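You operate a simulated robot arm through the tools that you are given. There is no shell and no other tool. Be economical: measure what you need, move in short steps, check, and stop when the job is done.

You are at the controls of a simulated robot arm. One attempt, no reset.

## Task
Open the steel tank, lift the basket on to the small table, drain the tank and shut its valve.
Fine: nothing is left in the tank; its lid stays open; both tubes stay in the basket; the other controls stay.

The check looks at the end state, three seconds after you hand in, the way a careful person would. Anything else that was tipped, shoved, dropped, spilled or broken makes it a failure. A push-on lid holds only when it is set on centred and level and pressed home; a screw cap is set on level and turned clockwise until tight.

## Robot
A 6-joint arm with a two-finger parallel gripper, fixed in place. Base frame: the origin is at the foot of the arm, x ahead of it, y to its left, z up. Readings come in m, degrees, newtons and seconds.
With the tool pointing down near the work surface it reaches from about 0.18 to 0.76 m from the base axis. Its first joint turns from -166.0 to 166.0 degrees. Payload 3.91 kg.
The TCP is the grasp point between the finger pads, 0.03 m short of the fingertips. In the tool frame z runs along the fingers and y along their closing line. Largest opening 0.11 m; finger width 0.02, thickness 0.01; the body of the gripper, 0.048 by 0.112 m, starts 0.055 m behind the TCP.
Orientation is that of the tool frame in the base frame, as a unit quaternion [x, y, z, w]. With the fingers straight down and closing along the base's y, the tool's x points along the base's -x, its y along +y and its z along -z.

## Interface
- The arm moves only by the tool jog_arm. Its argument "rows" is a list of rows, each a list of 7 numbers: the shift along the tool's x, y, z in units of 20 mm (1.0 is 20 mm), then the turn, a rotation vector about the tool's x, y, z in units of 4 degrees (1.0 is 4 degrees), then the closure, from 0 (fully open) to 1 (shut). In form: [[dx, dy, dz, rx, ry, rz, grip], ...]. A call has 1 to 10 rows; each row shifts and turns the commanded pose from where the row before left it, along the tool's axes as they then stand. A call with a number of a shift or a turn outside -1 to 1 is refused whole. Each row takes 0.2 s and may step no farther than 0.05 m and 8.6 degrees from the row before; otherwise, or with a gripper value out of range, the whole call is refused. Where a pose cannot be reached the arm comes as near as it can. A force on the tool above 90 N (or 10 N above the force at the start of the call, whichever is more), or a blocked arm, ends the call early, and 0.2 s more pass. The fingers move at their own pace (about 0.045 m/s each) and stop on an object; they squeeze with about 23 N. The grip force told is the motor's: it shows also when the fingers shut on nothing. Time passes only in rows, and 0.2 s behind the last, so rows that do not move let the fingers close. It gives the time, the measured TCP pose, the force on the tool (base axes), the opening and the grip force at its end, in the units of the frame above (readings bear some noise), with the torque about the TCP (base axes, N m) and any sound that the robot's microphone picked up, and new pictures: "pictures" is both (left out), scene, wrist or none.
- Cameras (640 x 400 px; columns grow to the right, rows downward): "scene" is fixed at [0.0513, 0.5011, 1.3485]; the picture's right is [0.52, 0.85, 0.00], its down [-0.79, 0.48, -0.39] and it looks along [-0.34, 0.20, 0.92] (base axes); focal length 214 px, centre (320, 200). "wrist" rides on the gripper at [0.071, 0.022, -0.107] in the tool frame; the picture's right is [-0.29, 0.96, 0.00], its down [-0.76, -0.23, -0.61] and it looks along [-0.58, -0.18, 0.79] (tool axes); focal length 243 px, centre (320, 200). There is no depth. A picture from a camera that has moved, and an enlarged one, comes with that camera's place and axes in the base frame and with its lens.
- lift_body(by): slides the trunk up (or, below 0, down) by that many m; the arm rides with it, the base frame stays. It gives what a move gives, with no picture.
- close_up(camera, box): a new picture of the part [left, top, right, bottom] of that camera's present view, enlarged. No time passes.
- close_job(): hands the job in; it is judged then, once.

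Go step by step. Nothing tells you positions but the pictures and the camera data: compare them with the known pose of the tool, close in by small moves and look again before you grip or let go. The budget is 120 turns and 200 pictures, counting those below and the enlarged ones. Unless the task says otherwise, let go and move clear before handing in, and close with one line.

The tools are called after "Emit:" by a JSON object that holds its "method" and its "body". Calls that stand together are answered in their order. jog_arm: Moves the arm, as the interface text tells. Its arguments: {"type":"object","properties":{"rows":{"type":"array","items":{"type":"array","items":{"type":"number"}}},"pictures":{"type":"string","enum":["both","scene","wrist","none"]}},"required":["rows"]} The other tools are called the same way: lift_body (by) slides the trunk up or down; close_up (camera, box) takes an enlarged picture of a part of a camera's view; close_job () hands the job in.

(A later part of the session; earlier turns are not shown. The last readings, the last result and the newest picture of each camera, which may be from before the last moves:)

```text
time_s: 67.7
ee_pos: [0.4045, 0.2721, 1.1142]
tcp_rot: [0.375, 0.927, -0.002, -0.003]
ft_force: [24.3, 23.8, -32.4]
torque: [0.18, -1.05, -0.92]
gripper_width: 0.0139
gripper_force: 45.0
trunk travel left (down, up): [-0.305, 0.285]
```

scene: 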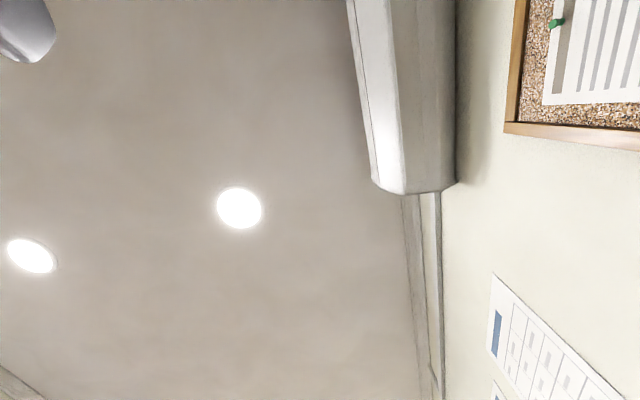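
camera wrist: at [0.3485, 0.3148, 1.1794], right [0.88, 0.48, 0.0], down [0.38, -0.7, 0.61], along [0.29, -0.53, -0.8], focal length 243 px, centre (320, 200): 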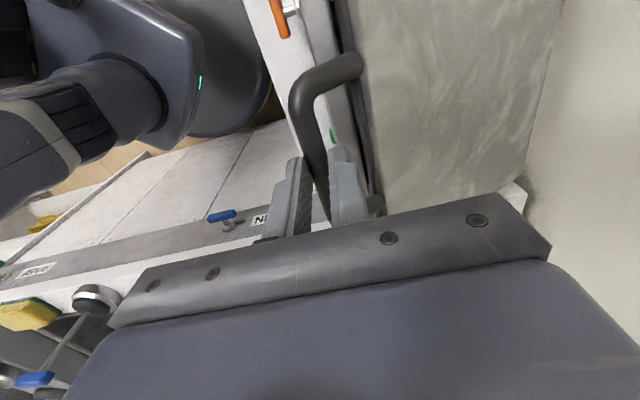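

Emit:
{"method": "jog_arm", "body": {"rows": [[0, 0.8, 0, 0, 0, 0, 1], [0, 0.4, 0, 0, 0, 0, 1]], "pictures": "none"}}

Emit:
{"method": "lift_body", "body": {"by": 0.02}}

Emit:
{"method": "jog_arm", "body": {"rows": [[0, 0.7, 0, 0, 0, 0, 1], [0, 0.5, 0, 0, 0, 0, 1]], "pictures": "none"}}

Emit:
{"method": "lift_body", "body": {"by": 0.015}}

Emit:
{"method": "jog_arm", "body": {"rows": [[0, 0.7, 0, 0, 0, 0, 1], [0, 0.5, 0, 0, 0, 0, 1]], "pictures": "wrist"}}

```text
time_s: 68.3
ee_pos: [0.41, 0.276, 1.1211]
tcp_rot: [0.377, 0.926, 0.004, 0.001]
ft_force: [-21.4, -26.6, 32.1]
torque: [-0.47, 1.06, -0.87]
gripper_width: 0.0138
gripper_force: 45.0
out of reach, approached as far as the arm can: row 2
trunk travel left (down, up): [-0.305, 0.285]
```

```text
time_s: 69.0
ee_pos: [0.4186, 0.2838, 1.1312]
tcp_rot: [0.376, 0.927, 0.001, -0.001]
ft_force: [5.6, -1.2, -7.9]
torque: [-0.68, -0.78, -0.89]
gripper_width: 0.0138
gripper_force: 44.4
trunk travel left (down, up): [-0.325, 0.265]
```

```text
time_s: 69.6
ee_pos: [0.4272, 0.2944, 1.133]
tcp_rot: [0.376, 0.926, 0.007, 0.002]
ft_force: [-17.9, -23.7, 36.8]
torque: [-0.53, 0.38, -0.97]
gripper_width: 0.0138
gripper_force: 45.3
out of reach, approached as far as the arm can: row 1, 2
trunk travel left (down, up): [-0.325, 0.265]
```

```text
time_s: 70.2
ee_pos: [0.4324, 0.3, 1.1385]
tcp_rot: [0.375, 0.927, 0.003, -0.001]
ft_force: [3.4, 2.0, -8.3]
torque: [-0.39, -0.39, -0.94]
gripper_width: 0.0137
gripper_force: 45.3
trunk travel left (down, up): [-0.34, 0.25]
```

```text
time_s: 70.8
ee_pos: [0.4396, 0.3082, 1.1386]
tcp_rot: [0.376, 0.926, 0.009, 0.004]
ft_force: [-16.4, -18.7, 38.1]
torque: [-0.36, 0.19, -0.94]
gripper_width: 0.0134
gripper_force: 45.0
out of reach, approached as far as the arm can: row 1, 2
trunk travel left (down, up): [-0.34, 0.25]
camera wrist: at [0.4027, 0.3711, 1.2464], right [0.88, 0.48, 0.02], down [0.38, -0.7, 0.6], along [0.3, -0.52, -0.8], focal length 243 px, centre (320, 200)
```

wrist: 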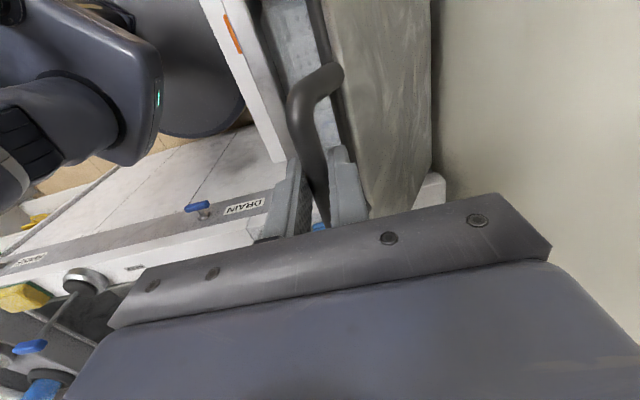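

Emit:
{"method": "lift_body", "body": {"by": 0.025}}

Emit:
{"method": "jog_arm", "body": {"rows": [[0, 0.6, 0, 0, 0, 0, 1], [0, 0.6, 0, 0, 0, 0, 1]], "pictures": "none"}}

Emit:
{"method": "lift_body", "body": {"by": 0.015}}

Emit:
{"method": "jog_arm", "body": {"rows": [[0, 0.6, 0, 0, 0, 0, 1], [0, 0.6, 0, 0, 0, 0, 1]], "pictures": "none"}}

Emit:
{"method": "lift_body", "body": {"by": 0.015}}

```text
time_s: 71.5
ee_pos: [0.448, 0.3163, 1.152]
tcp_rot: [0.375, 0.927, 0.002, -0.001]
ft_force: [15.6, 15.4, -38.3]
torque: [0.16, -0.27, -0.92]
gripper_width: 0.0125
gripper_force: 43.6
trunk travel left (down, up): [-0.365, 0.225]
```

```text
time_s: 72.1
ee_pos: [0.4541, 0.3212, 1.1572]
tcp_rot: [0.376, 0.927, 0.011, 0.004]
ft_force: [-8.2, -9.2, 23.4]
torque: [0.1, 0.4, -0.85]
gripper_width: 0.0137
gripper_force: 45.3
out of reach, approached as far as the arm can: row 1, 2
trunk travel left (down, up): [-0.365, 0.225]
```

```text
time_s: 72.7
ee_pos: [0.4587, 0.3265, 1.1611]
tcp_rot: [0.377, 0.926, 0.004, 0.001]
ft_force: [5.3, 4.3, -17.7]
torque: [-0.75, -0.8, -0.98]
gripper_width: 0.0137
gripper_force: 44.6
trunk travel left (down, up): [-0.38, 0.21]
```

```text
time_s: 73.3
ee_pos: [0.4645, 0.3321, 1.1622]
tcp_rot: [0.377, 0.926, 0.013, 0.005]
ft_force: [-9.9, -14.1, 37.8]
torque: [-0.29, 0.13, -0.92]
gripper_width: 0.0133
gripper_force: 45.3
out of reach, approached as far as the arm can: row 1, 2
trunk travel left (down, up): [-0.38, 0.21]
```

```text
time_s: 74.0
ee_pos: [0.471, 0.3395, 1.165]
tcp_rot: [0.376, 0.927, 0.005, 0.001]
ft_force: [4.8, 2.2, -16.4]
torque: [-0.65, -0.53, -0.94]
gripper_width: 0.0136
gripper_force: 44.7
trunk travel left (down, up): [-0.395, 0.195]
```

Emit:
{"method": "lift_body", "body": {"by": 0.02}}

Emit:
{"method": "jog_arm", "body": {"rows": [[0, 0.7, 0, 0, 0, 0, 1], [0, 0.7, 0, 0, 0, 0, 1]], "pictures": "none"}}

Emit:
{"method": "lift_body", "body": {"by": 0.015}}

Emit:
{"method": "jog_arm", "body": {"rows": [[0, 0.7, 0, 0, 0, 0, 1], [0, 0.7, 0, 0, 0, 0, 1]], "pictures": "none"}}

Emit:
{"method": "lift_body", "body": {"by": 0.01}}

Emit:
{"method": "jog_arm", "body": {"rows": [[0, 0.7, 0, 0, 0, 0, 1], [0, 0.7, 0, 0, 0, 0, 1]], "pictures": "wrist"}}

```text
time_s: 74.6
ee_pos: [0.4685, 0.3379, 1.1908]
tcp_rot: [0.376, 0.927, 0.008, 0.002]
ft_force: [-0.5, 0.9, 0.0]
torque: [-0.02, 0.09, 0.01]
gripper_width: 0.0002
gripper_force: 37.8
trunk travel left (down, up): [-0.415, 0.175]
```

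```text
time_s: 75.2
ee_pos: [0.4802, 0.3526, 1.1782]
tcp_rot: [0.376, 0.926, 0.01, 0.004]
ft_force: [0.2, -0.1, -1.5]
torque: [-0.02, -0.01, 0.02]
gripper_width: 0.0
gripper_force: 37.5
out of reach, approached as far as the arm can: row 1, 2
trunk travel left (down, up): [-0.415, 0.175]
```

```text
time_s: 75.9
ee_pos: [0.4796, 0.3517, 1.1919]
tcp_rot: [0.375, 0.927, 0.01, 0.004]
ft_force: [0.6, 0.9, 0.5]
torque: [0.01, 0.02, -0.03]
gripper_width: 0.0
gripper_force: 37.6
trunk travel left (down, up): [-0.43, 0.16]
```

```text
time_s: 76.5
ee_pos: [0.4895, 0.3637, 1.1798]
tcp_rot: [0.376, 0.927, 0.013, 0.005]
ft_force: [-1.0, 0.3, 0.4]
torque: [0.02, -0.03, -0.02]
gripper_width: 0.0
gripper_force: 38.0
out of reach, approached as far as the arm can: row 1, 2
trunk travel left (down, up): [-0.43, 0.16]
```

```text
time_s: 77.0
ee_pos: [0.4902, 0.3638, 1.1918]
tcp_rot: [0.376, 0.926, 0.013, 0.005]
ft_force: [-0.7, -0.4, -0.9]
torque: [-0.01, 0.0, 0.03]
gripper_width: 0.0
gripper_force: 37.5
trunk travel left (down, up): [-0.44, 0.15]
```

```text
time_s: 77.6
ee_pos: [0.4997, 0.3734, 1.1783]
tcp_rot: [0.376, 0.927, 0.014, 0.006]
ft_force: [0.0, 0.5, 1.1]
torque: [0.0, -0.01, -0.01]
gripper_width: 0.0002
gripper_force: 37.1
out of reach, approached as far as the arm can: row 1, 2
trunk travel left (down, up): [-0.44, 0.15]
camera wrist: at [0.4614, 0.4372, 1.2859], right [0.87, 0.48, 0.03], down [0.37, -0.71, 0.6], along [0.31, -0.52, -0.8], focal length 243 px, centre (320, 200)
```

wrist: 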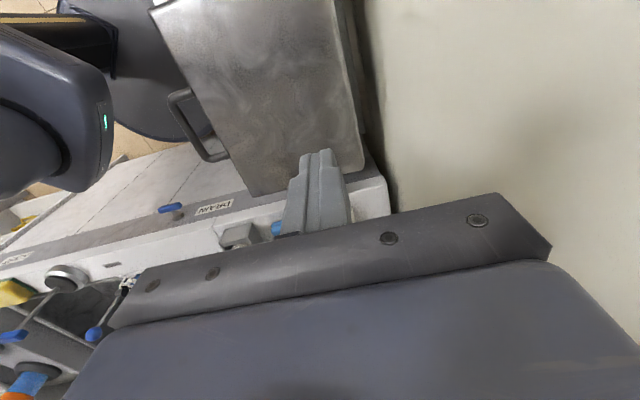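

The grip slipped near 69° and the lid fell shut, nothing else moved. I'll redo it with the trunk higher first, so the arm alone can follow the whole arc smoothly.

Emit:
{"method": "lift_body", "body": {"by": 0.085}}

Emit:
{"method": "jog_arm", "body": {"rows": [[0, -1, 0, 0, 0, 0, 0.62], [0, -1, 0, 0, 0, 0, 0.62], [0, -1, 0, 0, 0, 0, 0.62], [0, -1, 0, 0, 0, 0, 0.62], [0, -1, 0, 0, 0, 0, 0.62], [0, -1, 0, 0, 0, 0, 0.62], [0, -1, 0, 0, 0, 0, 0.62], [0, -1, 0, 0, 0, 0, 0.62], [0, -1, 0, 0, 0, 0, 0.62], [0, -1, 0, 0, 0, 0, 0.62]], "pictures": "wrist"}}

```text
time_s: 78.8
ee_pos: [0.4998, 0.375, 1.2628]
tcp_rot: [0.376, 0.926, 0.013, 0.006]
ft_force: [-0.9, 0.8, -0.4]
torque: [0.02, -0.03, -0.01]
gripper_width: 0.0001
gripper_force: 37.8
trunk travel left (down, up): [-0.525, 0.065]
```

```text
time_s: 81.0
ee_pos: [0.3576, 0.2319, 1.2588]
tcp_rot: [0.377, 0.926, 0.013, 0.006]
ft_force: [-0.2, -0.5, -0.3]
torque: [0.01, 0.0, -0.01]
gripper_width: 0.0417
gripper_force: 0.1
trunk travel left (down, up): [-0.525, 0.065]
camera wrist: at [0.3208, 0.2944, 1.3659], right [0.87, 0.48, 0.03], down [0.37, -0.71, 0.6], along [0.31, -0.52, -0.8], focal length 243 px, centre (320, 200)
```

wrist: 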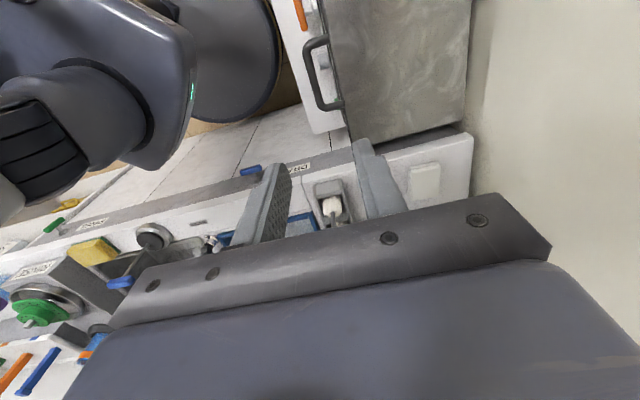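

Emit:
{"method": "jog_arm", "body": {"rows": [[-0.3, -0.5, 1, 0, 0, 0, 0.69], [0, 0, 1, 0, 0, 0, 0.69], [0, 0, 1, 0, 0, 0, 0.69], [0, 0, 1, 0, 0, 0, 0.69], [0, 0, 1, 0, 0, 0, 0.69], [0, 0, 1, 0, 0, 0, 0.69], [0, 0, 1, 0, 0, 0, 0.69], [0, 0, 1, 0, 0, 0, 0.69], [0, 0, 1, 0, 0, 0, 0.69], [0, 0, 1, 0, 0, 0, 0.69]], "pictures": "none"}}

Emit:
{"method": "jog_arm", "body": {"rows": [[0, 0, 1, 0, 0, 0, 0.69], [0, 0, 1, 0, 0, 0, 0.69], [0, 0, 1, 0, 0, 0, 0.69], [0, 0, 0.5, 0, 0, 0, 0.69]], "pictures": "none"}}

Emit:
{"method": "close_up", "body": {"camera": "wrist", "box": [200, 40, 460, 240]}}

```text
time_s: 83.2
ee_pos: [0.3602, 0.2243, 1.057]
tcp_rot: [0.376, 0.926, 0.014, 0.005]
ft_force: [-0.6, -0.1, -0.4]
torque: [-0.03, -0.02, -0.03]
gripper_width: 0.0342
gripper_force: 0.0
trunk travel left (down, up): [-0.525, 0.065]
```

```text
time_s: 84.2
ee_pos: [0.3629, 0.2265, 0.9876]
tcp_rot: [0.376, 0.926, 0.014, 0.006]
ft_force: [-0.1, -0.3, 0.4]
torque: [-0.03, 0.01, -0.02]
gripper_width: 0.034
gripper_force: 0.1
trunk travel left (down, up): [-0.525, 0.065]
```

```text
2.00 times, centred on (330, 140) of wrist
camera zoom: at [0.3249, 0.2885, 1.0949], right [0.87, 0.48, 0.03], down [0.37, -0.71, 0.6], along [0.31, -0.52, -0.8], focal length 485 px, centre (300, 320)
```

zoom: 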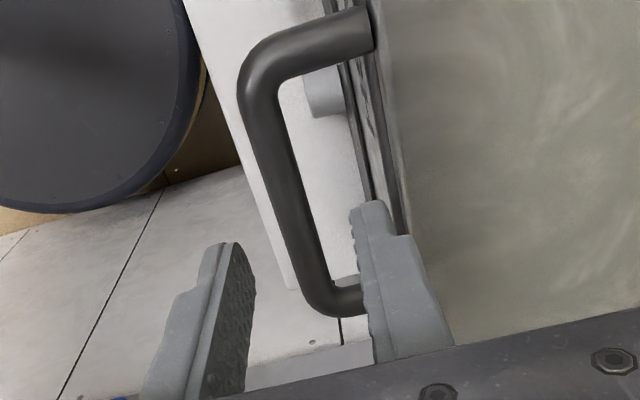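

Emit:
{"method": "jog_arm", "body": {"rows": [[0, -0.1, 0.8, 0, 0, 0, 0.69], [0, 0, 0.8, 0, 0, 0, 0.69], [0, 0, 0.75, 0, 0, 0, 0.69], [0, 0, 0, 0, 0, 0, 1], [0, 0, 0, 0, 0, 0, 1], [0, 0, 0, 0, 0, 0, 1]], "pictures": "wrist"}}

```text
time_s: 85.7
ee_pos: [0.3617, 0.2249, 0.9402]
tcp_rot: [0.377, 0.926, 0.013, 0.005]
ft_force: [-5.0, -4.4, -1.4]
torque: [-0.29, -0.03, -0.89]
gripper_width: 0.0136
gripper_force: 45.0
trunk travel left (down, up): [-0.525, 0.065]
camera wrist: at [0.3231, 0.2877, 1.048], right [0.88, 0.48, 0.03], down [0.37, -0.71, 0.6], along [0.31, -0.52, -0.8], focal length 243 px, centre (320, 200)
```

wrist: 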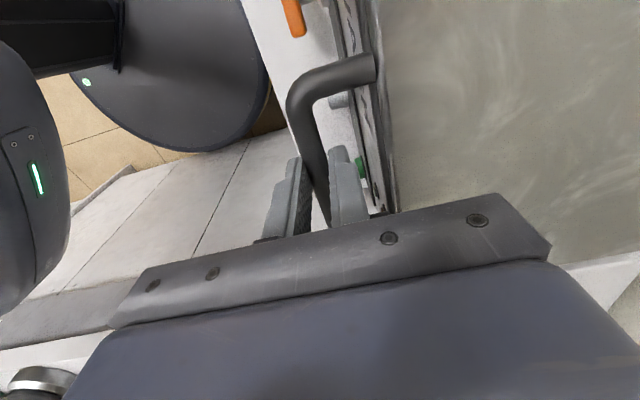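

Emit:
{"method": "jog_arm", "body": {"rows": [[0, 0.063, -0.918, 0, 0, 0, 1], [0, 0.135, -0.911, 0, 0, 0, 1], [0, 0.206, -0.897, 0, 0, 0, 1], [0, 0.276, -0.879, 0, 0, 0, 1], [0, 0.343, -0.854, 0, 0, 0, 1], [0, 0.409, -0.825, 0, 0, 0, 1], [0, 0.473, -0.79, 0, 0, 0, 1], [0, 0.533, -0.75, 0, 0, 0, 1]], "pictures": "wrist"}}

```text
time_s: 87.5
ee_pos: [0.3916, 0.255, 1.0801]
tcp_rot: [0.377, 0.926, 0.014, 0.005]
ft_force: [-23.8, -19.2, 19.4]
torque: [-0.83, 0.15, -0.89]
gripper_width: 0.0137
gripper_force: 44.3
trunk travel left (down, up): [-0.525, 0.065]
camera wrist: at [0.3528, 0.3175, 1.1878], right [0.87, 0.48, 0.03], down [0.37, -0.71, 0.6], along [0.31, -0.51, -0.8], focal length 243 px, centre (320, 200)
```

wrist: 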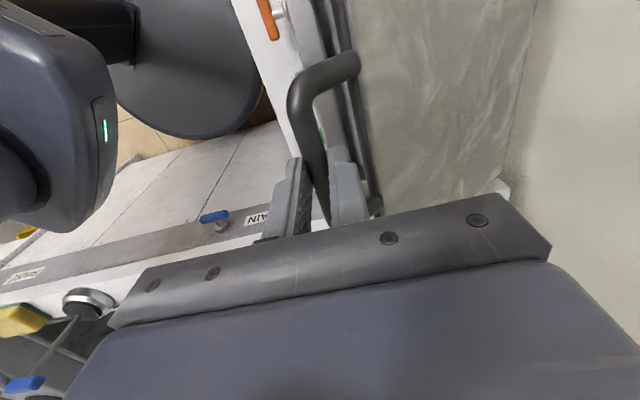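

Emit:
{"method": "jog_arm", "body": {"rows": [[0, 0.35, -0.92, 0, 0, 0, 1], [0, 0.66, -0.7, 0, 0, 0, 1], [0, 0.717, -0.648, 0, 0, 0, 1], [0, 0.766, -0.589, 0, 0, 0, 1]], "pictures": "none"}}

```text
time_s: 88.5
ee_pos: [0.4279, 0.2926, 1.1362]
tcp_rot: [0.377, 0.926, 0.015, 0.005]
ft_force: [-3.4, 0.2, 0.8]
torque: [-0.31, -0.16, -0.89]
gripper_width: 0.0138
gripper_force: 45.1
trunk travel left (down, up): [-0.525, 0.065]
```

Emit:
{"method": "jog_arm", "body": {"rows": [[0, 0.8, -0.551, 0, 0, 0, 1], [0, 0.845, -0.486, 0, 0, 0, 1], [0, 0.88, -0.419, 0, 0, 0, 1], [0, 0.91, -0.348, 0, 0, 0, 1]], "pictures": "wrist"}}

```text
time_s: 89.5
ee_pos: [0.4759, 0.3404, 1.1736]
tcp_rot: [0.377, 0.926, 0.014, 0.007]
ft_force: [3.5, -3.6, -2.8]
torque: [-0.59, -0.5, -0.9]
gripper_width: 0.0136
gripper_force: 45.1
trunk travel left (down, up): [-0.525, 0.065]
camera wrist: at [0.4379, 0.4026, 1.2818], right [0.88, 0.48, 0.03], down [0.37, -0.71, 0.6], along [0.31, -0.52, -0.8], focal length 243 px, centre (320, 200)
```

wrist: 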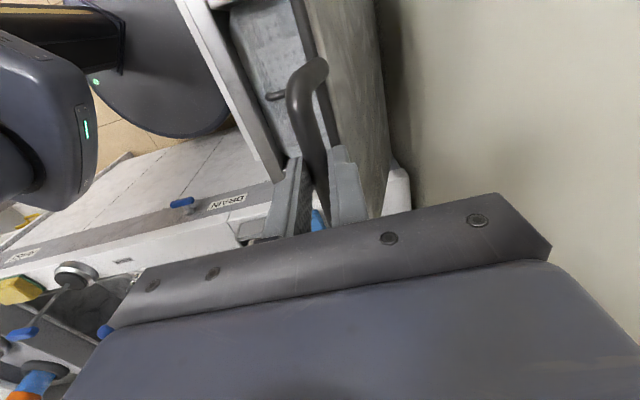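

Emit:
{"method": "jog_arm", "body": {"rows": [[0, 0.936, -0.269, 0, 0, 0, 1], [0, 0.954, -0.194, 0, 0, 0, 1], [0, 0.967, -0.119, 0, 0, 0, 1], [0, 0.973, -0.043, 0, 0, 0, 1]], "pictures": "wrist"}}

```text
time_s: 90.5
ee_pos: [0.5293, 0.3939, 1.19]
tcp_rot: [0.376, 0.926, 0.014, 0.006]
ft_force: [7.8, -6.7, 2.7]
torque: [-0.14, -0.48, -0.63]
gripper_width: 0.0133
gripper_force: 44.7
trunk travel left (down, up): [-0.525, 0.065]
camera wrist: at [0.4916, 0.4563, 1.2971], right [0.88, 0.48, 0.03], down [0.37, -0.71, 0.6], along [0.31, -0.51, -0.8], focal length 243 px, centre (320, 200)
```

wrist: 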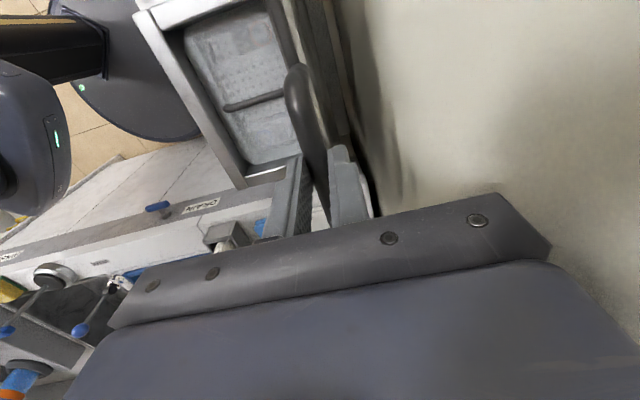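

Emit:
{"method": "jog_arm", "body": {"rows": [[0, 0.974, 0.033, 0, 0, 0, 1], [0, 0.97, 0.108, 0, 0, 0, 1], [0, 0.95, 0.18, 0, 0, 0, 1]], "pictures": "wrist"}}

```text
time_s: 91.2
ee_pos: [0.5376, 0.4029, 1.1898]
tcp_rot: [0.378, 0.926, 0.01, 0.004]
ft_force: [-34.3, -53.8, -26.4]
torque: [2.59, -2.95, -2.53]
gripper_width: 0.0138
gripper_force: 45.0
out of reach, approached as far as the arm can: row 2, 3
trunk travel left (down, up): [-0.525, 0.065]
camera wrist: at [0.5008, 0.4656, 1.2975], right [0.88, 0.48, 0.02], down [0.37, -0.71, 0.6], along [0.3, -0.52, -0.8], focal length 243 px, centre (320, 200)
```

wrist: 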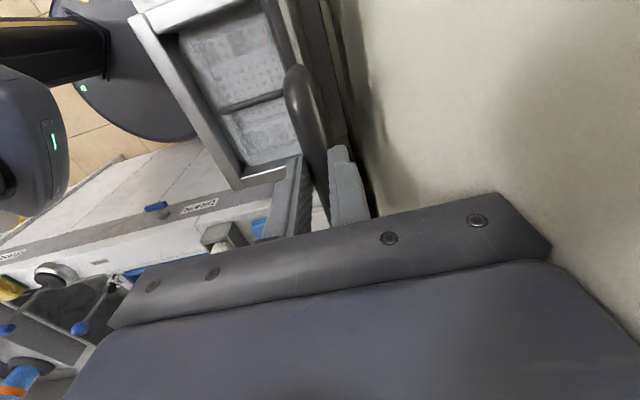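

Emit:
{"method": "jog_arm", "body": {"rows": [[0, -0.5, -0.15, 0, 0, 0, 1], [0, -0.3, 0, 0, 0, 0, 1]], "pictures": "none"}}

Emit:
{"method": "close_up", "body": {"camera": "wrist", "box": [120, 0, 420, 230]}}

```text
time_s: 91.8
ee_pos: [0.531, 0.395, 1.1902]
tcp_rot: [0.376, 0.927, 0.013, 0.005]
ft_force: [12.7, -10.1, -14.1]
torque: [-0.2, -0.39, -0.68]
gripper_width: 0.0134
gripper_force: 45.1
trunk travel left (down, up): [-0.525, 0.065]
```

```text
1.74 times, centred on (270, 115) of wrist
camera zoom: at [0.4936, 0.4587, 1.2979], right [0.87, 0.48, 0.03], down [0.37, -0.71, 0.6], along [0.31, -0.51, -0.8], focal length 422 px, centre (407, 348)
```

zoom: 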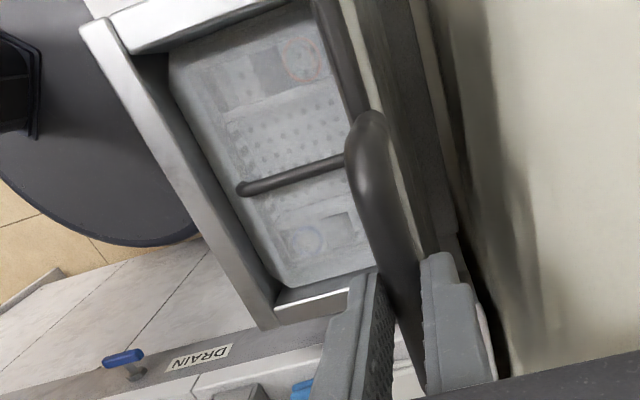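

Emit:
{"method": "jog_arm", "body": {"rows": [[0, 0.45, 0, 0, 0, 0, 1], [0, 0, 0, 0, 0, 0, 0.72], [0, 0, 0, 0, 0, 0, 0.72], [0, 0, 0, 0, 0, 0, 0.72]], "pictures": "none"}}

Emit:
{"method": "close_up", "body": {"camera": "wrist", "box": [120, 0, 420, 230]}}

```text
time_s: 92.8
ee_pos: [0.5353, 0.4038, 1.1921]
tcp_rot: [0.375, 0.927, 0.014, 0.005]
ft_force: [0.2, -0.3, -0.2]
torque: [0.04, 0.03, 0.0]
gripper_width: 0.0307
gripper_force: 0.1
trunk travel left (down, up): [-0.525, 0.065]
```

```text
1.74 times, centred on (270, 115) of wrist
camera zoom: at [0.497, 0.4661, 1.2994], right [0.87, 0.48, 0.03], down [0.37, -0.71, 0.6], along [0.31, -0.51, -0.8], focal length 422 px, centre (407, 348)
```

zoom: 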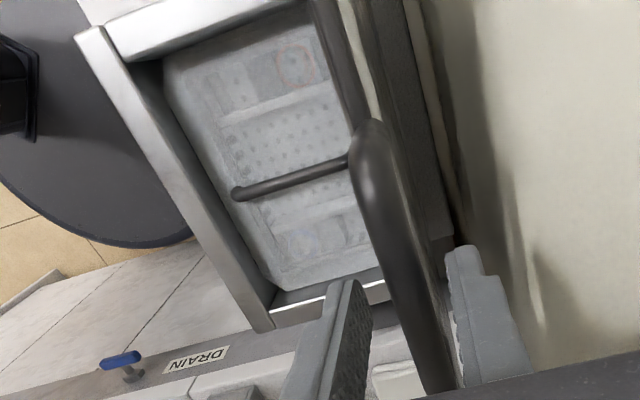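

Emit:
{"method": "jog_arm", "body": {"rows": [[0, 0.4, 0, 0, 0, 0, 0.72], [0, 0, 0, 0, 0, 0, 0.72]], "pictures": "none"}}

Emit:
{"method": "close_up", "body": {"camera": "wrist", "box": [120, 0, 420, 230]}}

```text
time_s: 93.5
ee_pos: [0.5356, 0.4052, 1.1933]
tcp_rot: [0.377, 0.926, 0.012, 0.005]
ft_force: [-37.8, -33.6, -14.6]
torque: [1.58, -1.26, -1.02]
gripper_width: 0.031
gripper_force: 0.0
trunk travel left (down, up): [-0.525, 0.065]
```

```text
1.74 times, centred on (270, 115) of wrist
camera zoom: at [0.4983, 0.4673, 1.3006], right [0.88, 0.48, 0.03], down [0.37, -0.71, 0.6], along [0.31, -0.52, -0.8], focal length 422 px, centre (407, 348)
```

zoom: 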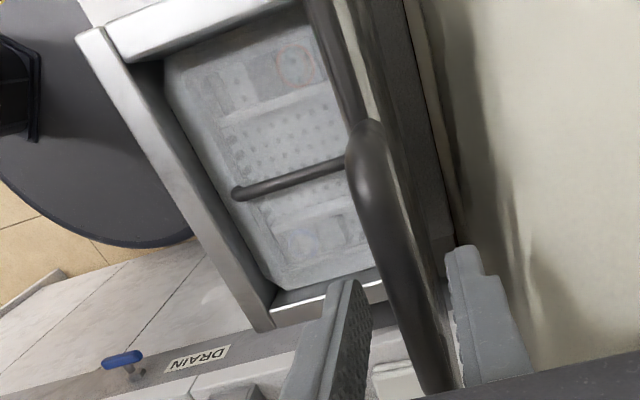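

Emit:
{"method": "jog_arm", "body": {"rows": [[0, -0.5, 0, 0, 0, 0, 0.72], [0, 0, 0, 0, 0, 0, 0.6], [0, 0, 0, 0, 0, 0, 0.6]], "pictures": "none"}}

Emit:
{"method": "close_up", "body": {"camera": "wrist", "box": [120, 0, 420, 230]}}

```text
time_s: 94.2
ee_pos: [0.5353, 0.4027, 1.192]
tcp_rot: [0.376, 0.926, 0.013, 0.006]
ft_force: [-0.8, -0.4, 0.5]
torque: [0.01, -0.02, 0.01]
gripper_width: 0.0441
gripper_force: 0.0
trunk travel left (down, up): [-0.525, 0.065]
```

```text
1.74 times, centred on (270, 115) of wrist
camera zoom: at [0.4962, 0.4651, 1.2998], right [0.87, 0.48, 0.03], down [0.37, -0.71, 0.6], along [0.31, -0.51, -0.8], focal length 422 px, centre (407, 348)
```

zoom: 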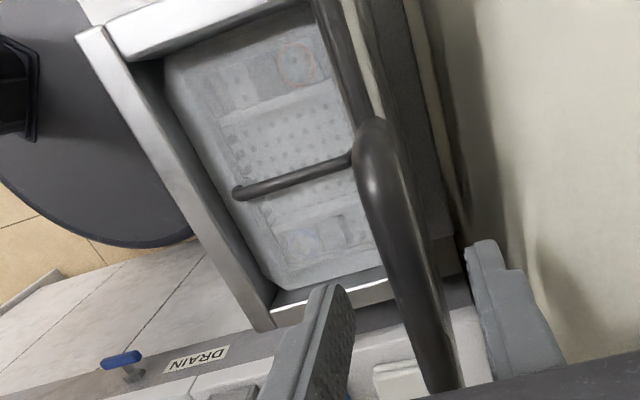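

The lid now stands on its own with gaps on both sides of the bar. Retreat straight up using the trunk.

Emit:
{"method": "lift_body", "body": {"by": 0.06}}

Emit:
{"method": "jog_arm", "body": {"rows": [[0, -1, 0, 0, 0, 0, 0.6], [0, -1, 0, 0, 0, 0, 0.6], [0, -1, 0, 0, 0, 0, 0.6], [0, -1, 0, 0, 0, 0, 0.6], [0, -1, 0, 0, 0, 0, 0.6], [0, -1, 0, 0, 0, 0, 0.6], [0, -1, 0, 0, 0, 0, 0.6], [0, -1, 0, 0, 0, 0, 0.6], [0, -1, 0, 0, 0, 0, 0.6], [0, -1, 0, 0, 0, 0, 0.6]], "pictures": "wrist"}}

```text
time_s: 95.2
ee_pos: [0.5355, 0.4031, 1.2513]
tcp_rot: [0.376, 0.926, 0.014, 0.006]
ft_force: [0.4, 0.7, 0.3]
torque: [-0.01, 0.0, -0.02]
gripper_width: 0.0439
gripper_force: 0.0
trunk travel left (down, up): [-0.585, 0.005]
```

```text
time_s: 97.5
ee_pos: [0.3933, 0.2591, 1.2449]
tcp_rot: [0.375, 0.927, 0.013, 0.005]
ft_force: [-0.3, -0.5, 0.1]
torque: [-0.02, -0.06, 0.01]
gripper_width: 0.044
gripper_force: 0.0
trunk travel left (down, up): [-0.585, 0.005]
camera wrist: at [0.3567, 0.3217, 1.3532], right [0.88, 0.48, 0.03], down [0.37, -0.71, 0.6], along [0.31, -0.52, -0.8], focal length 243 px, centre (320, 200)
```

wrist: 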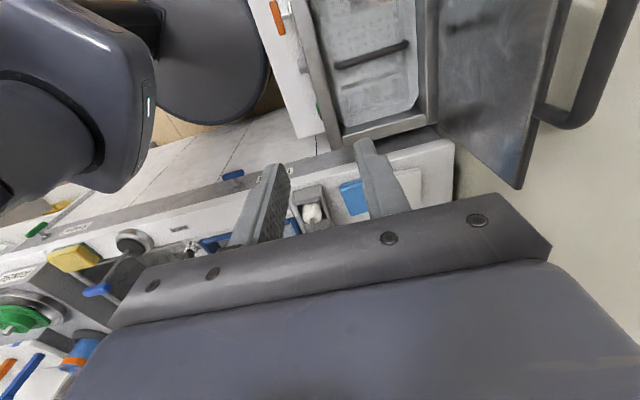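

Lid stands open; the basket's carrying bar runs across the tank front-to-back. I turn the gripper 90° so the camera faces the tank.

Emit:
{"method": "jog_arm", "body": {"rows": [[0, 0, 0, 0, 0, -1, 0.3], [0, 0, 0, 0, 0, -1, 0.3], [0, 0, 0, 0, 0, -1, 0.3], [0, 0, 0, 0, 0, -1, 0.3], [0, 0, 0, 0, 0, -1, 0.3], [0, 0, 0, 0, 0, -1, 0.3], [0, 0, 0, 0, 0, -1, 0.3], [0, 0, 0, 0, 0, -1, 0.3], [0, 0, 0, 0, 0, -1, 0.3], [0, 0, 0, 0, 0, -1, 0.3]], "pictures": "none"}}

Emit:
{"method": "jog_arm", "body": {"rows": [[0, 0, 0, 0, 0, -1, 0.3], [0, 0, 0, 0, 0, -1, 0.3], [0, 0, 0, 0, 0, -1, 0.3], [0, 0, 0, 0, 0, -1, 0.3], [0, 0, 0, 0, 0, -1, 0.3], [0, 0, 0, 0, 0, -1, 0.3], [0, 0, 0, 0, 0, -1, 0.3], [0, 0, 0, 0, 0, -1, 0.3], [0, 0, 0, 0, 0, -1, 0.3], [0, 0, 0, 0, 0, -1, 0.3]], "pictures": "none"}}

Emit:
{"method": "jog_arm", "body": {"rows": [[0.5, 0, 0, 0, 0, -1, 0.3], [0.5, 0, 0, 0, 0, -1, 0.3], [0.5, 0, 0, 0, 0, -0.5, 0.3]], "pictures": "wrist"}}

Emit:
{"method": "close_up", "body": {"camera": "wrist", "box": [200, 0, 500, 220]}}

```text
time_s: 99.7
ee_pos: [0.3961, 0.2594, 1.2464]
tcp_rot: [0.035, 0.999, 0.012, 0.009]
ft_force: [-0.7, -0.1, -0.2]
torque: [0.01, 0.01, -0.04]
gripper_width: 0.077
gripper_force: 0.1
trunk travel left (down, up): [-0.585, 0.005]
```

```text
time_s: 101.8
ee_pos: [0.3951, 0.2595, 1.2464]
tcp_rot: [-0.307, 0.951, 0.007, 0.013]
ft_force: [0.5, -0.7, 0.2]
torque: [0.0, 0.01, -0.01]
gripper_width: 0.0773
gripper_force: 0.0
trunk travel left (down, up): [-0.585, 0.005]
```

```text
time_s: 102.7
ee_pos: [0.3724, 0.2419, 1.2439]
tcp_rot: [-0.39, 0.921, 0.006, 0.014]
ft_force: [-0.2, 0.3, 0.0]
torque: [0.01, 0.01, -0.02]
gripper_width: 0.0771
gripper_force: 0.1
trunk travel left (down, up): [-0.585, 0.005]
camera wrist: at [0.3049, 0.2017, 1.35], right [-0.48, 0.87, 0.01], down [0.68, 0.37, 0.63], along [0.55, 0.31, -0.78], focal length 243 px, centre (320, 200)
```

wrist: 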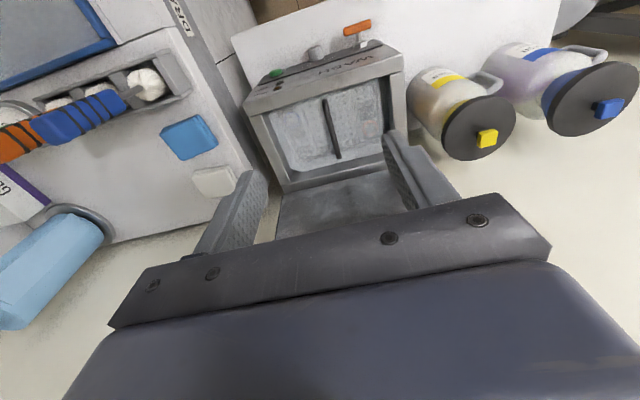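

```text
1.82 times, centred on (350, 110) of wrist
camera zoom: at [0.3049, 0.2017, 1.35], right [-0.48, 0.87, 0.01], down [0.68, 0.37, 0.63], along [0.55, 0.31, -0.78], focal length 441 px, centre (266, 364)
```

zoom: 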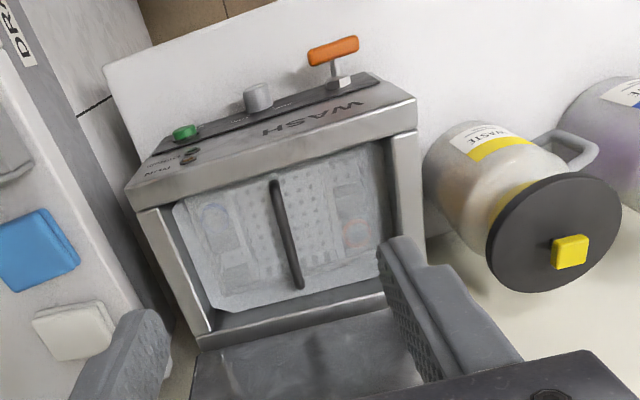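

Basket bar estimated from (0.43,0.284) to (0.513,0.367), z≈0.87. I level the tool and move above its middle.

Emit:
{"method": "jog_arm", "body": {"rows": [[-0.9, -0.1, 0, 0, 0.43, 0, 0.55], [-0.9, -0.1, 0.5, 0, 0, 0, 0.55], [-0.9, -0.1, 1, 0, 0, 0, 0.55], [-0.9, -0.1, 1, 0, 0, 0, 0.55], [-0.9, -0.1, 1, 0, 0, 0, 0.55], [-0.9, -0.1, 1, 0, 0, 0, 0.55], [-0.98, 0, 1, 0, 0, 0, 0.55], [0, 0, 1, 0, 0, 0, 0.55], [0, 0, 1, 0, 0, 0, 0.55], [0, 0, 1, 0, 0, 0, 0.55]], "pictures": "wrist"}}

Emit:
{"method": "close_up", "body": {"camera": "wrist", "box": [180, 20, 480, 240]}}

```text
time_s: 104.8
ee_pos: [0.4713, 0.3235, 1.0772]
tcp_rot: [-0.389, 0.921, 0.0, 0.0]
ft_force: [0.1, 0.3, 0.2]
torque: [0.0, 0.01, 0.0]
gripper_width: 0.0497
gripper_force: 0.1
trunk travel left (down, up): [-0.585, 0.005]
camera wrist: at [0.4055, 0.2866, 1.1829], right [-0.48, 0.88, 0.0], down [0.69, 0.38, 0.61], along [0.53, 0.29, -0.79], focal length 243 px, centre (320, 200)
```

wrist: 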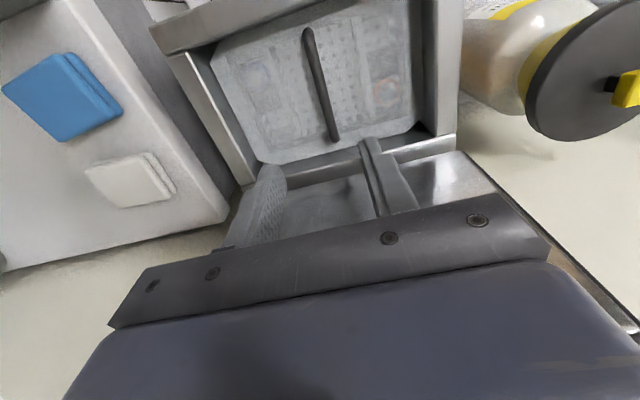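

```text
1.82 times, centred on (330, 130) of wrist
camera zoom: at [0.4055, 0.2866, 1.1829], right [-0.48, 0.88, 0.0], down [0.69, 0.38, 0.61], along [0.53, 0.29, -0.79], focal length 441 px, centre (302, 327)
```

zoom: 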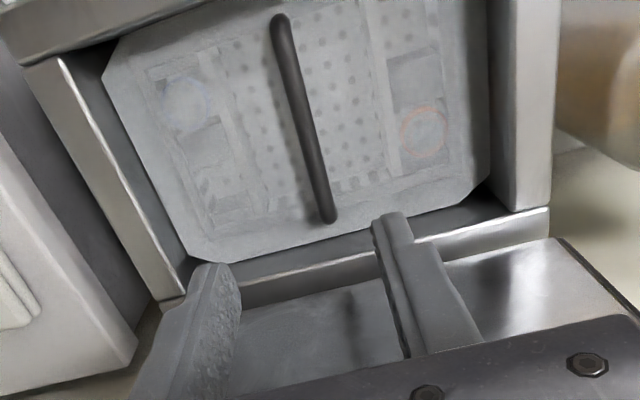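

Emit:
{"method": "jog_arm", "body": {"rows": [[0, 0.12, 1, 0, 0, 0, 0.55], [0, 0, 1, 0, 0, 0, 0.55], [0, 0, 1, 0, 0, 0, 0.55], [0, 0, 1, 0, 0, 0, 0.55], [0, 0, 1, 0, 0, 0, 0.55], [0, 0, 1, 0, 0, 0, 0.55], [0, 0, 1, 0, 0, 0, 0.55], [0, 0, 1, 0, 0, 0, 0.55]], "pictures": "none"}}

Emit:
{"method": "close_up", "body": {"camera": "wrist", "box": [180, 20, 480, 240]}}

```text
time_s: 106.7
ee_pos: [0.47, 0.3249, 0.9151]
tcp_rot: [-0.39, 0.921, 0.0, 0.0]
ft_force: [0.0, 0.9, 0.2]
torque: [0.03, 0.02, 0.01]
gripper_width: 0.0494
gripper_force: 0.1
trunk travel left (down, up): [-0.585, 0.005]
```

```text
1.82 times, centred on (330, 130) of wrist
camera zoom: at [0.4042, 0.289, 1.0215], right [-0.48, 0.88, 0.0], down [0.69, 0.38, 0.61], along [0.53, 0.29, -0.79], focal length 441 px, centre (302, 327)
```

zoom: 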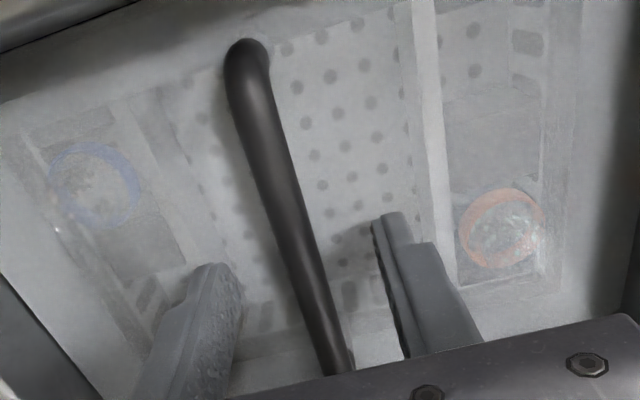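

Emit:
{"method": "jog_arm", "body": {"rows": [[0, 0, 0.9, 0, 0, 0, 0.55], [0, 0, 0.95, 0, 0, 0, 0.55], [0, 0, 0, 0, 0, 0, 1], [0, 0, 0, 0, 0, 0, 1], [0, 0, 0, 0, 0, 0, 1]], "pictures": "none"}}

Emit:
{"method": "close_up", "body": {"camera": "wrist", "box": [180, 20, 480, 240]}}

```text
time_s: 107.8
ee_pos: [0.4675, 0.3251, 0.8772]
tcp_rot: [-0.389, 0.921, 0.0, 0.001]
ft_force: [0.8, 1.1, 0.2]
torque: [0.07, -0.08, -0.05]
gripper_width: 0.0114
gripper_force: 23.1
trunk travel left (down, up): [-0.585, 0.005]
```

```text
1.82 times, centred on (330, 130) of wrist
camera zoom: at [0.4037, 0.2888, 0.9848], right [-0.48, 0.88, 0.0], down [0.7, 0.38, 0.61], along [0.53, 0.29, -0.79], focal length 441 px, centre (302, 327)
```

zoom: 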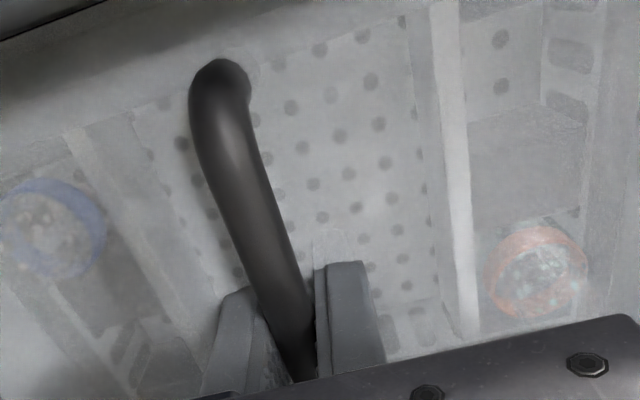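

Gripped the basket bar. Lift straight up gently.

Emit:
{"method": "jog_arm", "body": {"rows": [[0, 0, -0.5, 0, 0, 0, 1], [0, 0, -0.5, 0, 0, 0, 1], [0, 0, -0.5, 0, 0, 0, 1], [0, 0, -0.5, 0, 0, 0, 1], [0, 0, -0.5, 0, 0, 0, 1], [0, 0, -0.5, 0, 0, 0, 1]], "pictures": "wrist"}}

```text
time_s: 109.2
ee_pos: [0.4675, 0.3256, 0.9388]
tcp_rot: [-0.389, 0.921, 0.0, -0.001]
ft_force: [0.4, 0.5, -3.3]
torque: [0.01, 0.02, 0.0]
gripper_width: 0.0112
gripper_force: 23.0
trunk travel left (down, up): [-0.585, 0.005]
camera wrist: at [0.4032, 0.2891, 1.0447], right [-0.48, 0.88, 0.0], down [0.7, 0.38, 0.61], along [0.53, 0.29, -0.79], focal length 243 px, centre (320, 200)
```

wrist: 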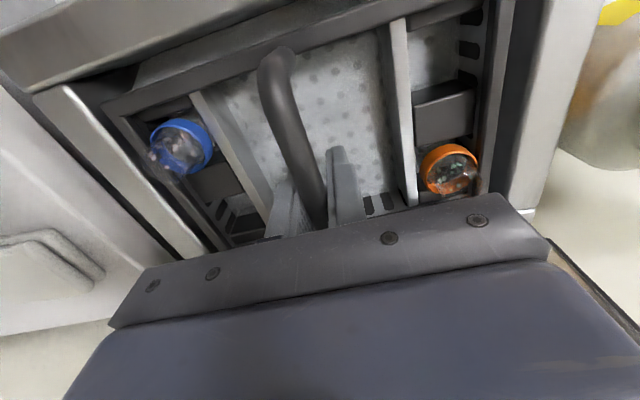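

Emit:
{"method": "jog_arm", "body": {"rows": [[0, 0, -0.8, 0, 0, 0, 1], [0, 0, -0.8, 0, 0, 0, 1], [0, 0, -0.8, 0, 0, 0, 1], [0, 0, -0.8, 0, 0, 0, 1], [0, 0, -0.8, 0, 0, 0, 1], [0, 0, -0.8, 0, 0, 0, 1], [0, 0, -0.8, 0, 0, 0, 1], [0, 0, -0.8, 0, 0, 0, 1], [0, 0, -0.8, 0, 0, 0, 1], [0, 0, -0.8, 0, 0, 0, 1]], "pictures": "wrist"}}

```text
time_s: 111.5
ee_pos: [0.467, 0.3239, 1.0984]
tcp_rot: [-0.389, 0.921, 0.0, 0.0]
ft_force: [-1.5, 0.2, -2.6]
torque: [0.0, 0.01, 0.02]
gripper_width: 0.0111
gripper_force: 23.0
trunk travel left (down, up): [-0.585, 0.005]
camera wrist: at [0.4026, 0.2876, 1.2059], right [-0.48, 0.88, 0.0], down [0.69, 0.38, 0.61], along [0.53, 0.29, -0.79], focal length 243 px, centre (320, 200)
```

wrist: 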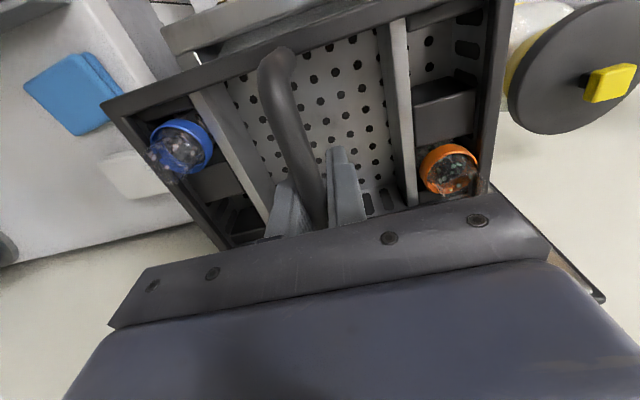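

The basket with both tubes (blue and orange caps) is clear of the tank. I let it drip over the tank, then carry it to the free part of the white table in front of the jars.

Emit:
{"method": "jog_arm", "body": {"rows": [[0, 0, 0, 0, 0, 0, 1], [0, 0, 0, 0, 0, 0, 1], [0, 0, 0, 0, 0, 0, 1], [0, 0, 0, 0, 0, 0, 1], [0, 0, 0, 0, 0, 0, 1], [0, 0, 0, 0, 0, 0, 1], [0, 0, 0, 0, 0, 0, 1], [0, 0, 0, 0, 0, 0, 1], [0, 0, 0, 0, 0, 0, 1], [0, 0, 0, 0, 0, 0, 1]], "pictures": "none"}}

Emit:
{"method": "jog_arm", "body": {"rows": [[0, 0, -0.5, 0, 0, 0, 1], [0, 0, -0.5, 0, 0, 0, 1], [0, 0, 0, 0, 0, 0, 1], [0, 0, 0, 0, 0, 0, 1], [0, 0, 0, 0, 0, 0, 1], [0, 0, 0, 0, 0, 0, 1], [0, 0, 0, 0, 0, 0, 1], [0, 0, 0, 0, 0, 0, 1], [0, 0, 0, 0, 0, 0, 1], [0, 0, 0, 0, 0, 0, 1]], "pictures": "none"}}

Emit:
{"method": "jog_arm", "body": {"rows": [[0.4, 0.4, 0, 0, 0, 0, 1], [0.5, 0.8, 0, 0, 0, 0, 1], [0.5, 0.9, 0, 0, 0, 0, 1], [0.5, 0.9, 0, 0, 0, 0, 1], [0.5, 0.9, 0, 0, 0, 0, 1], [0.5, 0.9, 0, 0, 0, 0, 1], [0.5, 0.9, 0, 0, 0, 0, 1], [0.4, 0.9, 0, 0, 0, 0, 1], [0.3, 0.9, 0, 0, 0, 0, 1], [0.2, 0.6, 0, 0, 0, 0, 1]], "pictures": "wrist"}}

```text
time_s: 113.7
ee_pos: [0.4675, 0.3236, 1.0976]
tcp_rot: [-0.389, 0.921, 0.0, 0.0]
ft_force: [-0.3, -0.4, -3.1]
torque: [0.0, 0.0, 0.02]
gripper_width: 0.0114
gripper_force: 23.1
trunk travel left (down, up): [-0.585, 0.005]
```

```text
time_s: 115.8
ee_pos: [0.4692, 0.3243, 1.1186]
tcp_rot: [-0.388, 0.922, 0.0, 0.0]
ft_force: [-0.1, 0.5, -2.3]
torque: [0.01, -0.02, -0.01]
gripper_width: 0.0113
gripper_force: 22.9
trunk travel left (down, up): [-0.585, 0.005]
```

```text
time_s: 118.0
ee_pos: [0.2922, 0.3765, 1.1189]
tcp_rot: [-0.39, 0.921, 0.0, 0.001]
ft_force: [0.2, -0.1, -2.7]
torque: [0.02, 0.03, -0.01]
gripper_width: 0.0113
gripper_force: 23.0
trunk travel left (down, up): [-0.585, 0.005]
camera wrist: at [0.2269, 0.3401, 1.226], right [-0.48, 0.88, 0.0], down [0.69, 0.38, 0.61], along [0.53, 0.29, -0.79], focal length 243 px, centre (320, 200)
```

wrist: 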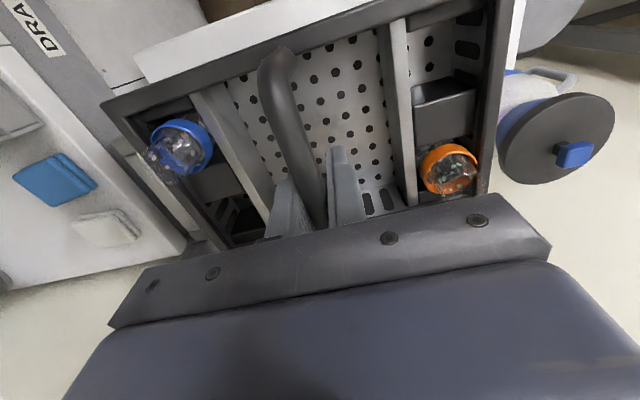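

Emit:
{"method": "jog_arm", "body": {"rows": [[0, 0.5, 0, 0, 0, 0, 1], [0, 1, 0, 0, 0, 0, 1], [0, 1, 0, 0, 0, 0, 1], [0, 1, 0, 0, 0, 0, 1], [0, 1, 0, 0, 0, 0, 1], [0, 1, 0, 0, 0, 0, 1], [0, 1, 0, 0, 0, 0, 1], [0, 1, 0, 0, 0, 0, 1], [0, 1, 0, 0, 0, 0, 1], [0, 0.6, 0, 0, 0, 0, 1]], "pictures": "wrist"}}

```text
time_s: 120.2
ee_pos: [0.1617, 0.5047, 1.1184]
tcp_rot: [-0.389, 0.921, 0.0, 0.0]
ft_force: [0.9, 0.4, -2.0]
torque: [-0.02, -0.01, 0.0]
gripper_width: 0.0114
gripper_force: 23.0
trunk travel left (down, up): [-0.585, 0.005]
camera wrist: at [0.0967, 0.4681, 1.2256], right [-0.48, 0.88, 0.0], down [0.7, 0.38, 0.61], along [0.53, 0.29, -0.79], focal length 243 px, centre (320, 200)
```

wrist: 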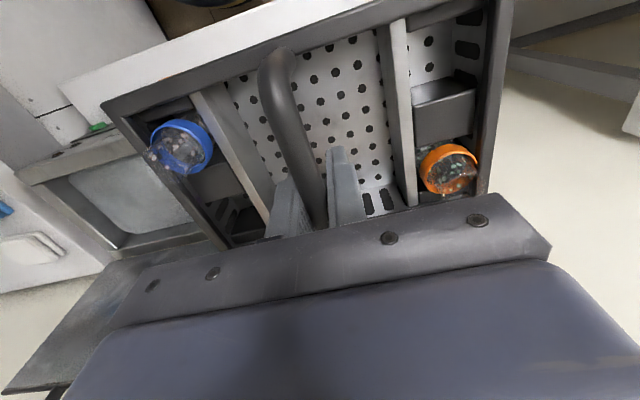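

The lowering spot: basket centre n≈0.455 m out, between table edge and jars. I shift 20 mm toward the table edge and lower part way.

Emit:
{"method": "jog_arm", "body": {"rows": [[1, 0, 0, 0, 0, 0, 1], [0, 0, 0.8, 0, 0, 0, 1], [0, 0, 0.8, 0, 0, 0, 1], [0, 0, 0.8, 0, 0, 0, 1], [0, 0, 0.8, 0, 0, 0, 1], [0, 0, 0.8, 0, 0, 0, 1], [0, 0, 0.8, 0, 0, 0, 1], [0, 0, 0.8, 0, 0, 0, 1]], "pictures": "wrist"}}

```text
time_s: 122.0
ee_pos: [0.1467, 0.4892, 1.0071]
tcp_rot: [-0.389, 0.921, 0.001, -0.001]
ft_force: [0.4, 0.3, -3.0]
torque: [0.02, -0.03, -0.04]
gripper_width: 0.0115
gripper_force: 23.0
trunk travel left (down, up): [-0.585, 0.005]
camera wrist: at [0.0821, 0.4531, 1.1131], right [-0.48, 0.88, 0.0], down [0.7, 0.38, 0.61], along [0.53, 0.29, -0.79], focal length 243 px, centre (320, 200)
```

wrist: 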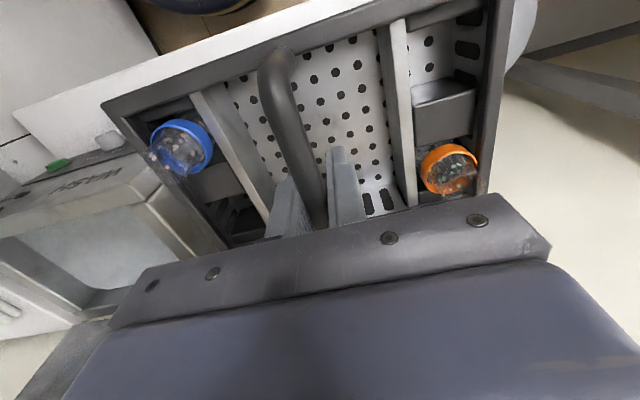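

Emit:
{"method": "jog_arm", "body": {"rows": [[0, 0, 0.6, 0, 0, 0, 1], [0, 0, 0.6, 0, 0, 0, 1], [0, 0, 0.6, 0, 0, 0, 1], [0, 0, 0.6, 0, 0, 0, 1], [0, 0, 0.6, 0, 0, 0, 1], [0, 0, 0.6, 0, 0, 0, 1], [0, 0, 0.6, 0, 0, 0, 1]], "pictures": "none"}}

Emit:
{"method": "jog_arm", "body": {"rows": [[0, 0, 0.4, 0, 0, 0, 1], [0, 0, 0.4, 0, 0, 0, 1], [0, 0, 0.4, 0, 0, 0, 1]], "pictures": "wrist"}}

```text
time_s: 123.7
ee_pos: [0.1481, 0.4887, 0.923]
tcp_rot: [-0.389, 0.921, 0.001, -0.001]
ft_force: [1.3, -0.2, -1.6]
torque: [0.0, -0.03, -0.03]
gripper_width: 0.0115
gripper_force: 23.0
trunk travel left (down, up): [-0.585, 0.005]
```

```text
time_s: 124.5
ee_pos: [0.1476, 0.4884, 0.898]
tcp_rot: [-0.39, 0.921, 0.001, 0.0]
ft_force: [0.3, 0.6, -2.8]
torque: [0.02, 0.01, 0.01]
gripper_width: 0.0113
gripper_force: 22.9
trunk travel left (down, up): [-0.585, 0.005]
camera wrist: at [0.0825, 0.4518, 1.0054], right [-0.48, 0.88, 0.0], down [0.69, 0.38, 0.61], along [0.53, 0.29, -0.79], focal length 243 px, centre (320, 200)
```

wrist: 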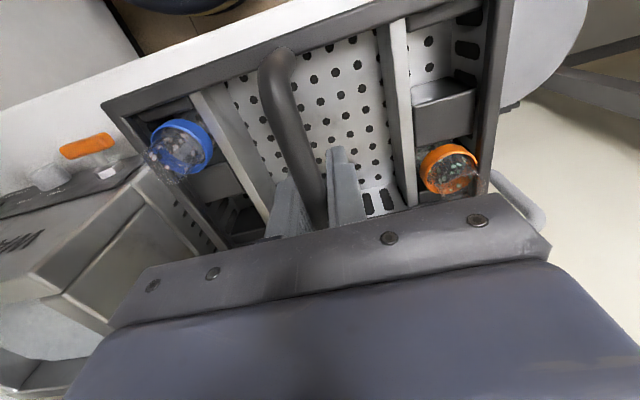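

Emit:
{"method": "jog_arm", "body": {"rows": [[0, 0, 0.4, 0, 0, 0, 1], [0, 0, 0.4, 0, 0, 0, 1], [0, 0, 0.4, 0, 0, 0, 1]], "pictures": "none"}}

Emit:
{"method": "jog_arm", "body": {"rows": [[0, 0, 0.3, 0, 0, 0, 1], [0, 0, 0.3, 0, 0, 0, 1]], "pictures": "wrist"}}

```text
time_s: 125.2
ee_pos: [0.1469, 0.4883, 0.8738]
tcp_rot: [-0.389, 0.921, 0.0, 0.001]
ft_force: [0.8, 0.0, -3.1]
torque: [0.06, -0.01, 0.06]
gripper_width: 0.0112
gripper_force: 22.9
trunk travel left (down, up): [-0.585, 0.005]
```

```text
time_s: 125.8
ee_pos: [0.1466, 0.4884, 0.8616]
tcp_rot: [-0.389, 0.921, 0.0, 0.0]
ft_force: [-0.2, 0.1, -2.8]
torque: [0.05, 0.01, -0.03]
gripper_width: 0.0116
gripper_force: 22.7
trunk travel left (down, up): [-0.585, 0.005]
camera wrist: at [0.0819, 0.4523, 0.9692], right [-0.48, 0.88, 0.0], down [0.69, 0.38, 0.61], along [0.53, 0.29, -0.79], focal length 243 px, centre (320, 200)
```

wrist: 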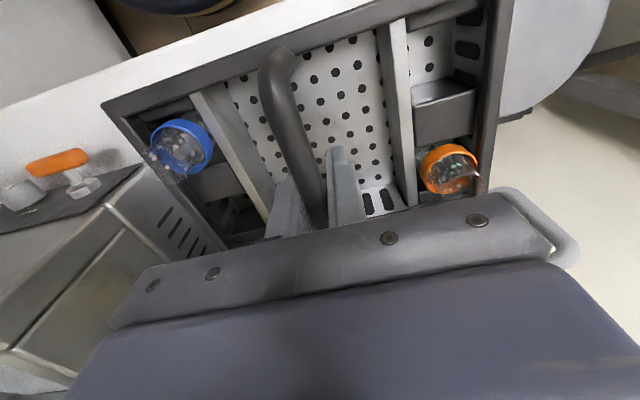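

Emit:
{"method": "jog_arm", "body": {"rows": [[0.35, 0, 0.2, 0, 0, 0, 1], [0, 0, 0.3, 0, 0, 0, 1]], "pictures": "none"}}

Emit:
{"method": "jog_arm", "body": {"rows": [[0, 0, 0.3, 0, 0, 0, 1], [0, 0, 0.3, 0, 0, 0, 1]], "pictures": "none"}}

Emit:
{"method": "jog_arm", "body": {"rows": [[0, 0, 0.3, 0, 0, 0, 1], [0, 0, 0.2, 0, 0, 0, 1]], "pictures": "wrist"}}

```text
time_s: 126.5
ee_pos: [0.1427, 0.4836, 0.8532]
tcp_rot: [-0.39, 0.921, 0.0, 0.0]
ft_force: [-0.3, 0.7, -3.1]
torque: [0.01, -0.01, 0.01]
gripper_width: 0.0114
gripper_force: 22.7
trunk travel left (down, up): [-0.585, 0.005]
```

```text
time_s: 127.0
ee_pos: [0.1433, 0.483, 0.8417]
tcp_rot: [-0.389, 0.921, 0.0, 0.0]
ft_force: [-0.6, 0.7, -2.3]
torque: [0.03, -0.03, -0.01]
gripper_width: 0.0112
gripper_force: 23.4
trunk travel left (down, up): [-0.585, 0.005]
```

```text
time_s: 127.7
ee_pos: [0.1426, 0.483, 0.8302]
tcp_rot: [-0.39, 0.921, 0.0, 0.0]
ft_force: [-0.5, 0.5, -2.5]
torque: [-0.04, -0.03, 0.01]
gripper_width: 0.0114
gripper_force: 23.7
trunk travel left (down, up): [-0.585, 0.005]
camera wrist: at [0.0773, 0.4472, 0.9378], right [-0.48, 0.88, 0.0], down [0.7, 0.38, 0.61], along [0.53, 0.29, -0.79], focal length 243 px, centre (320, 200)
```

wrist: 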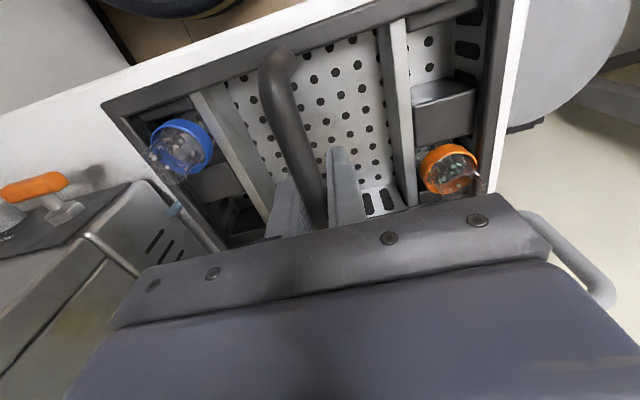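

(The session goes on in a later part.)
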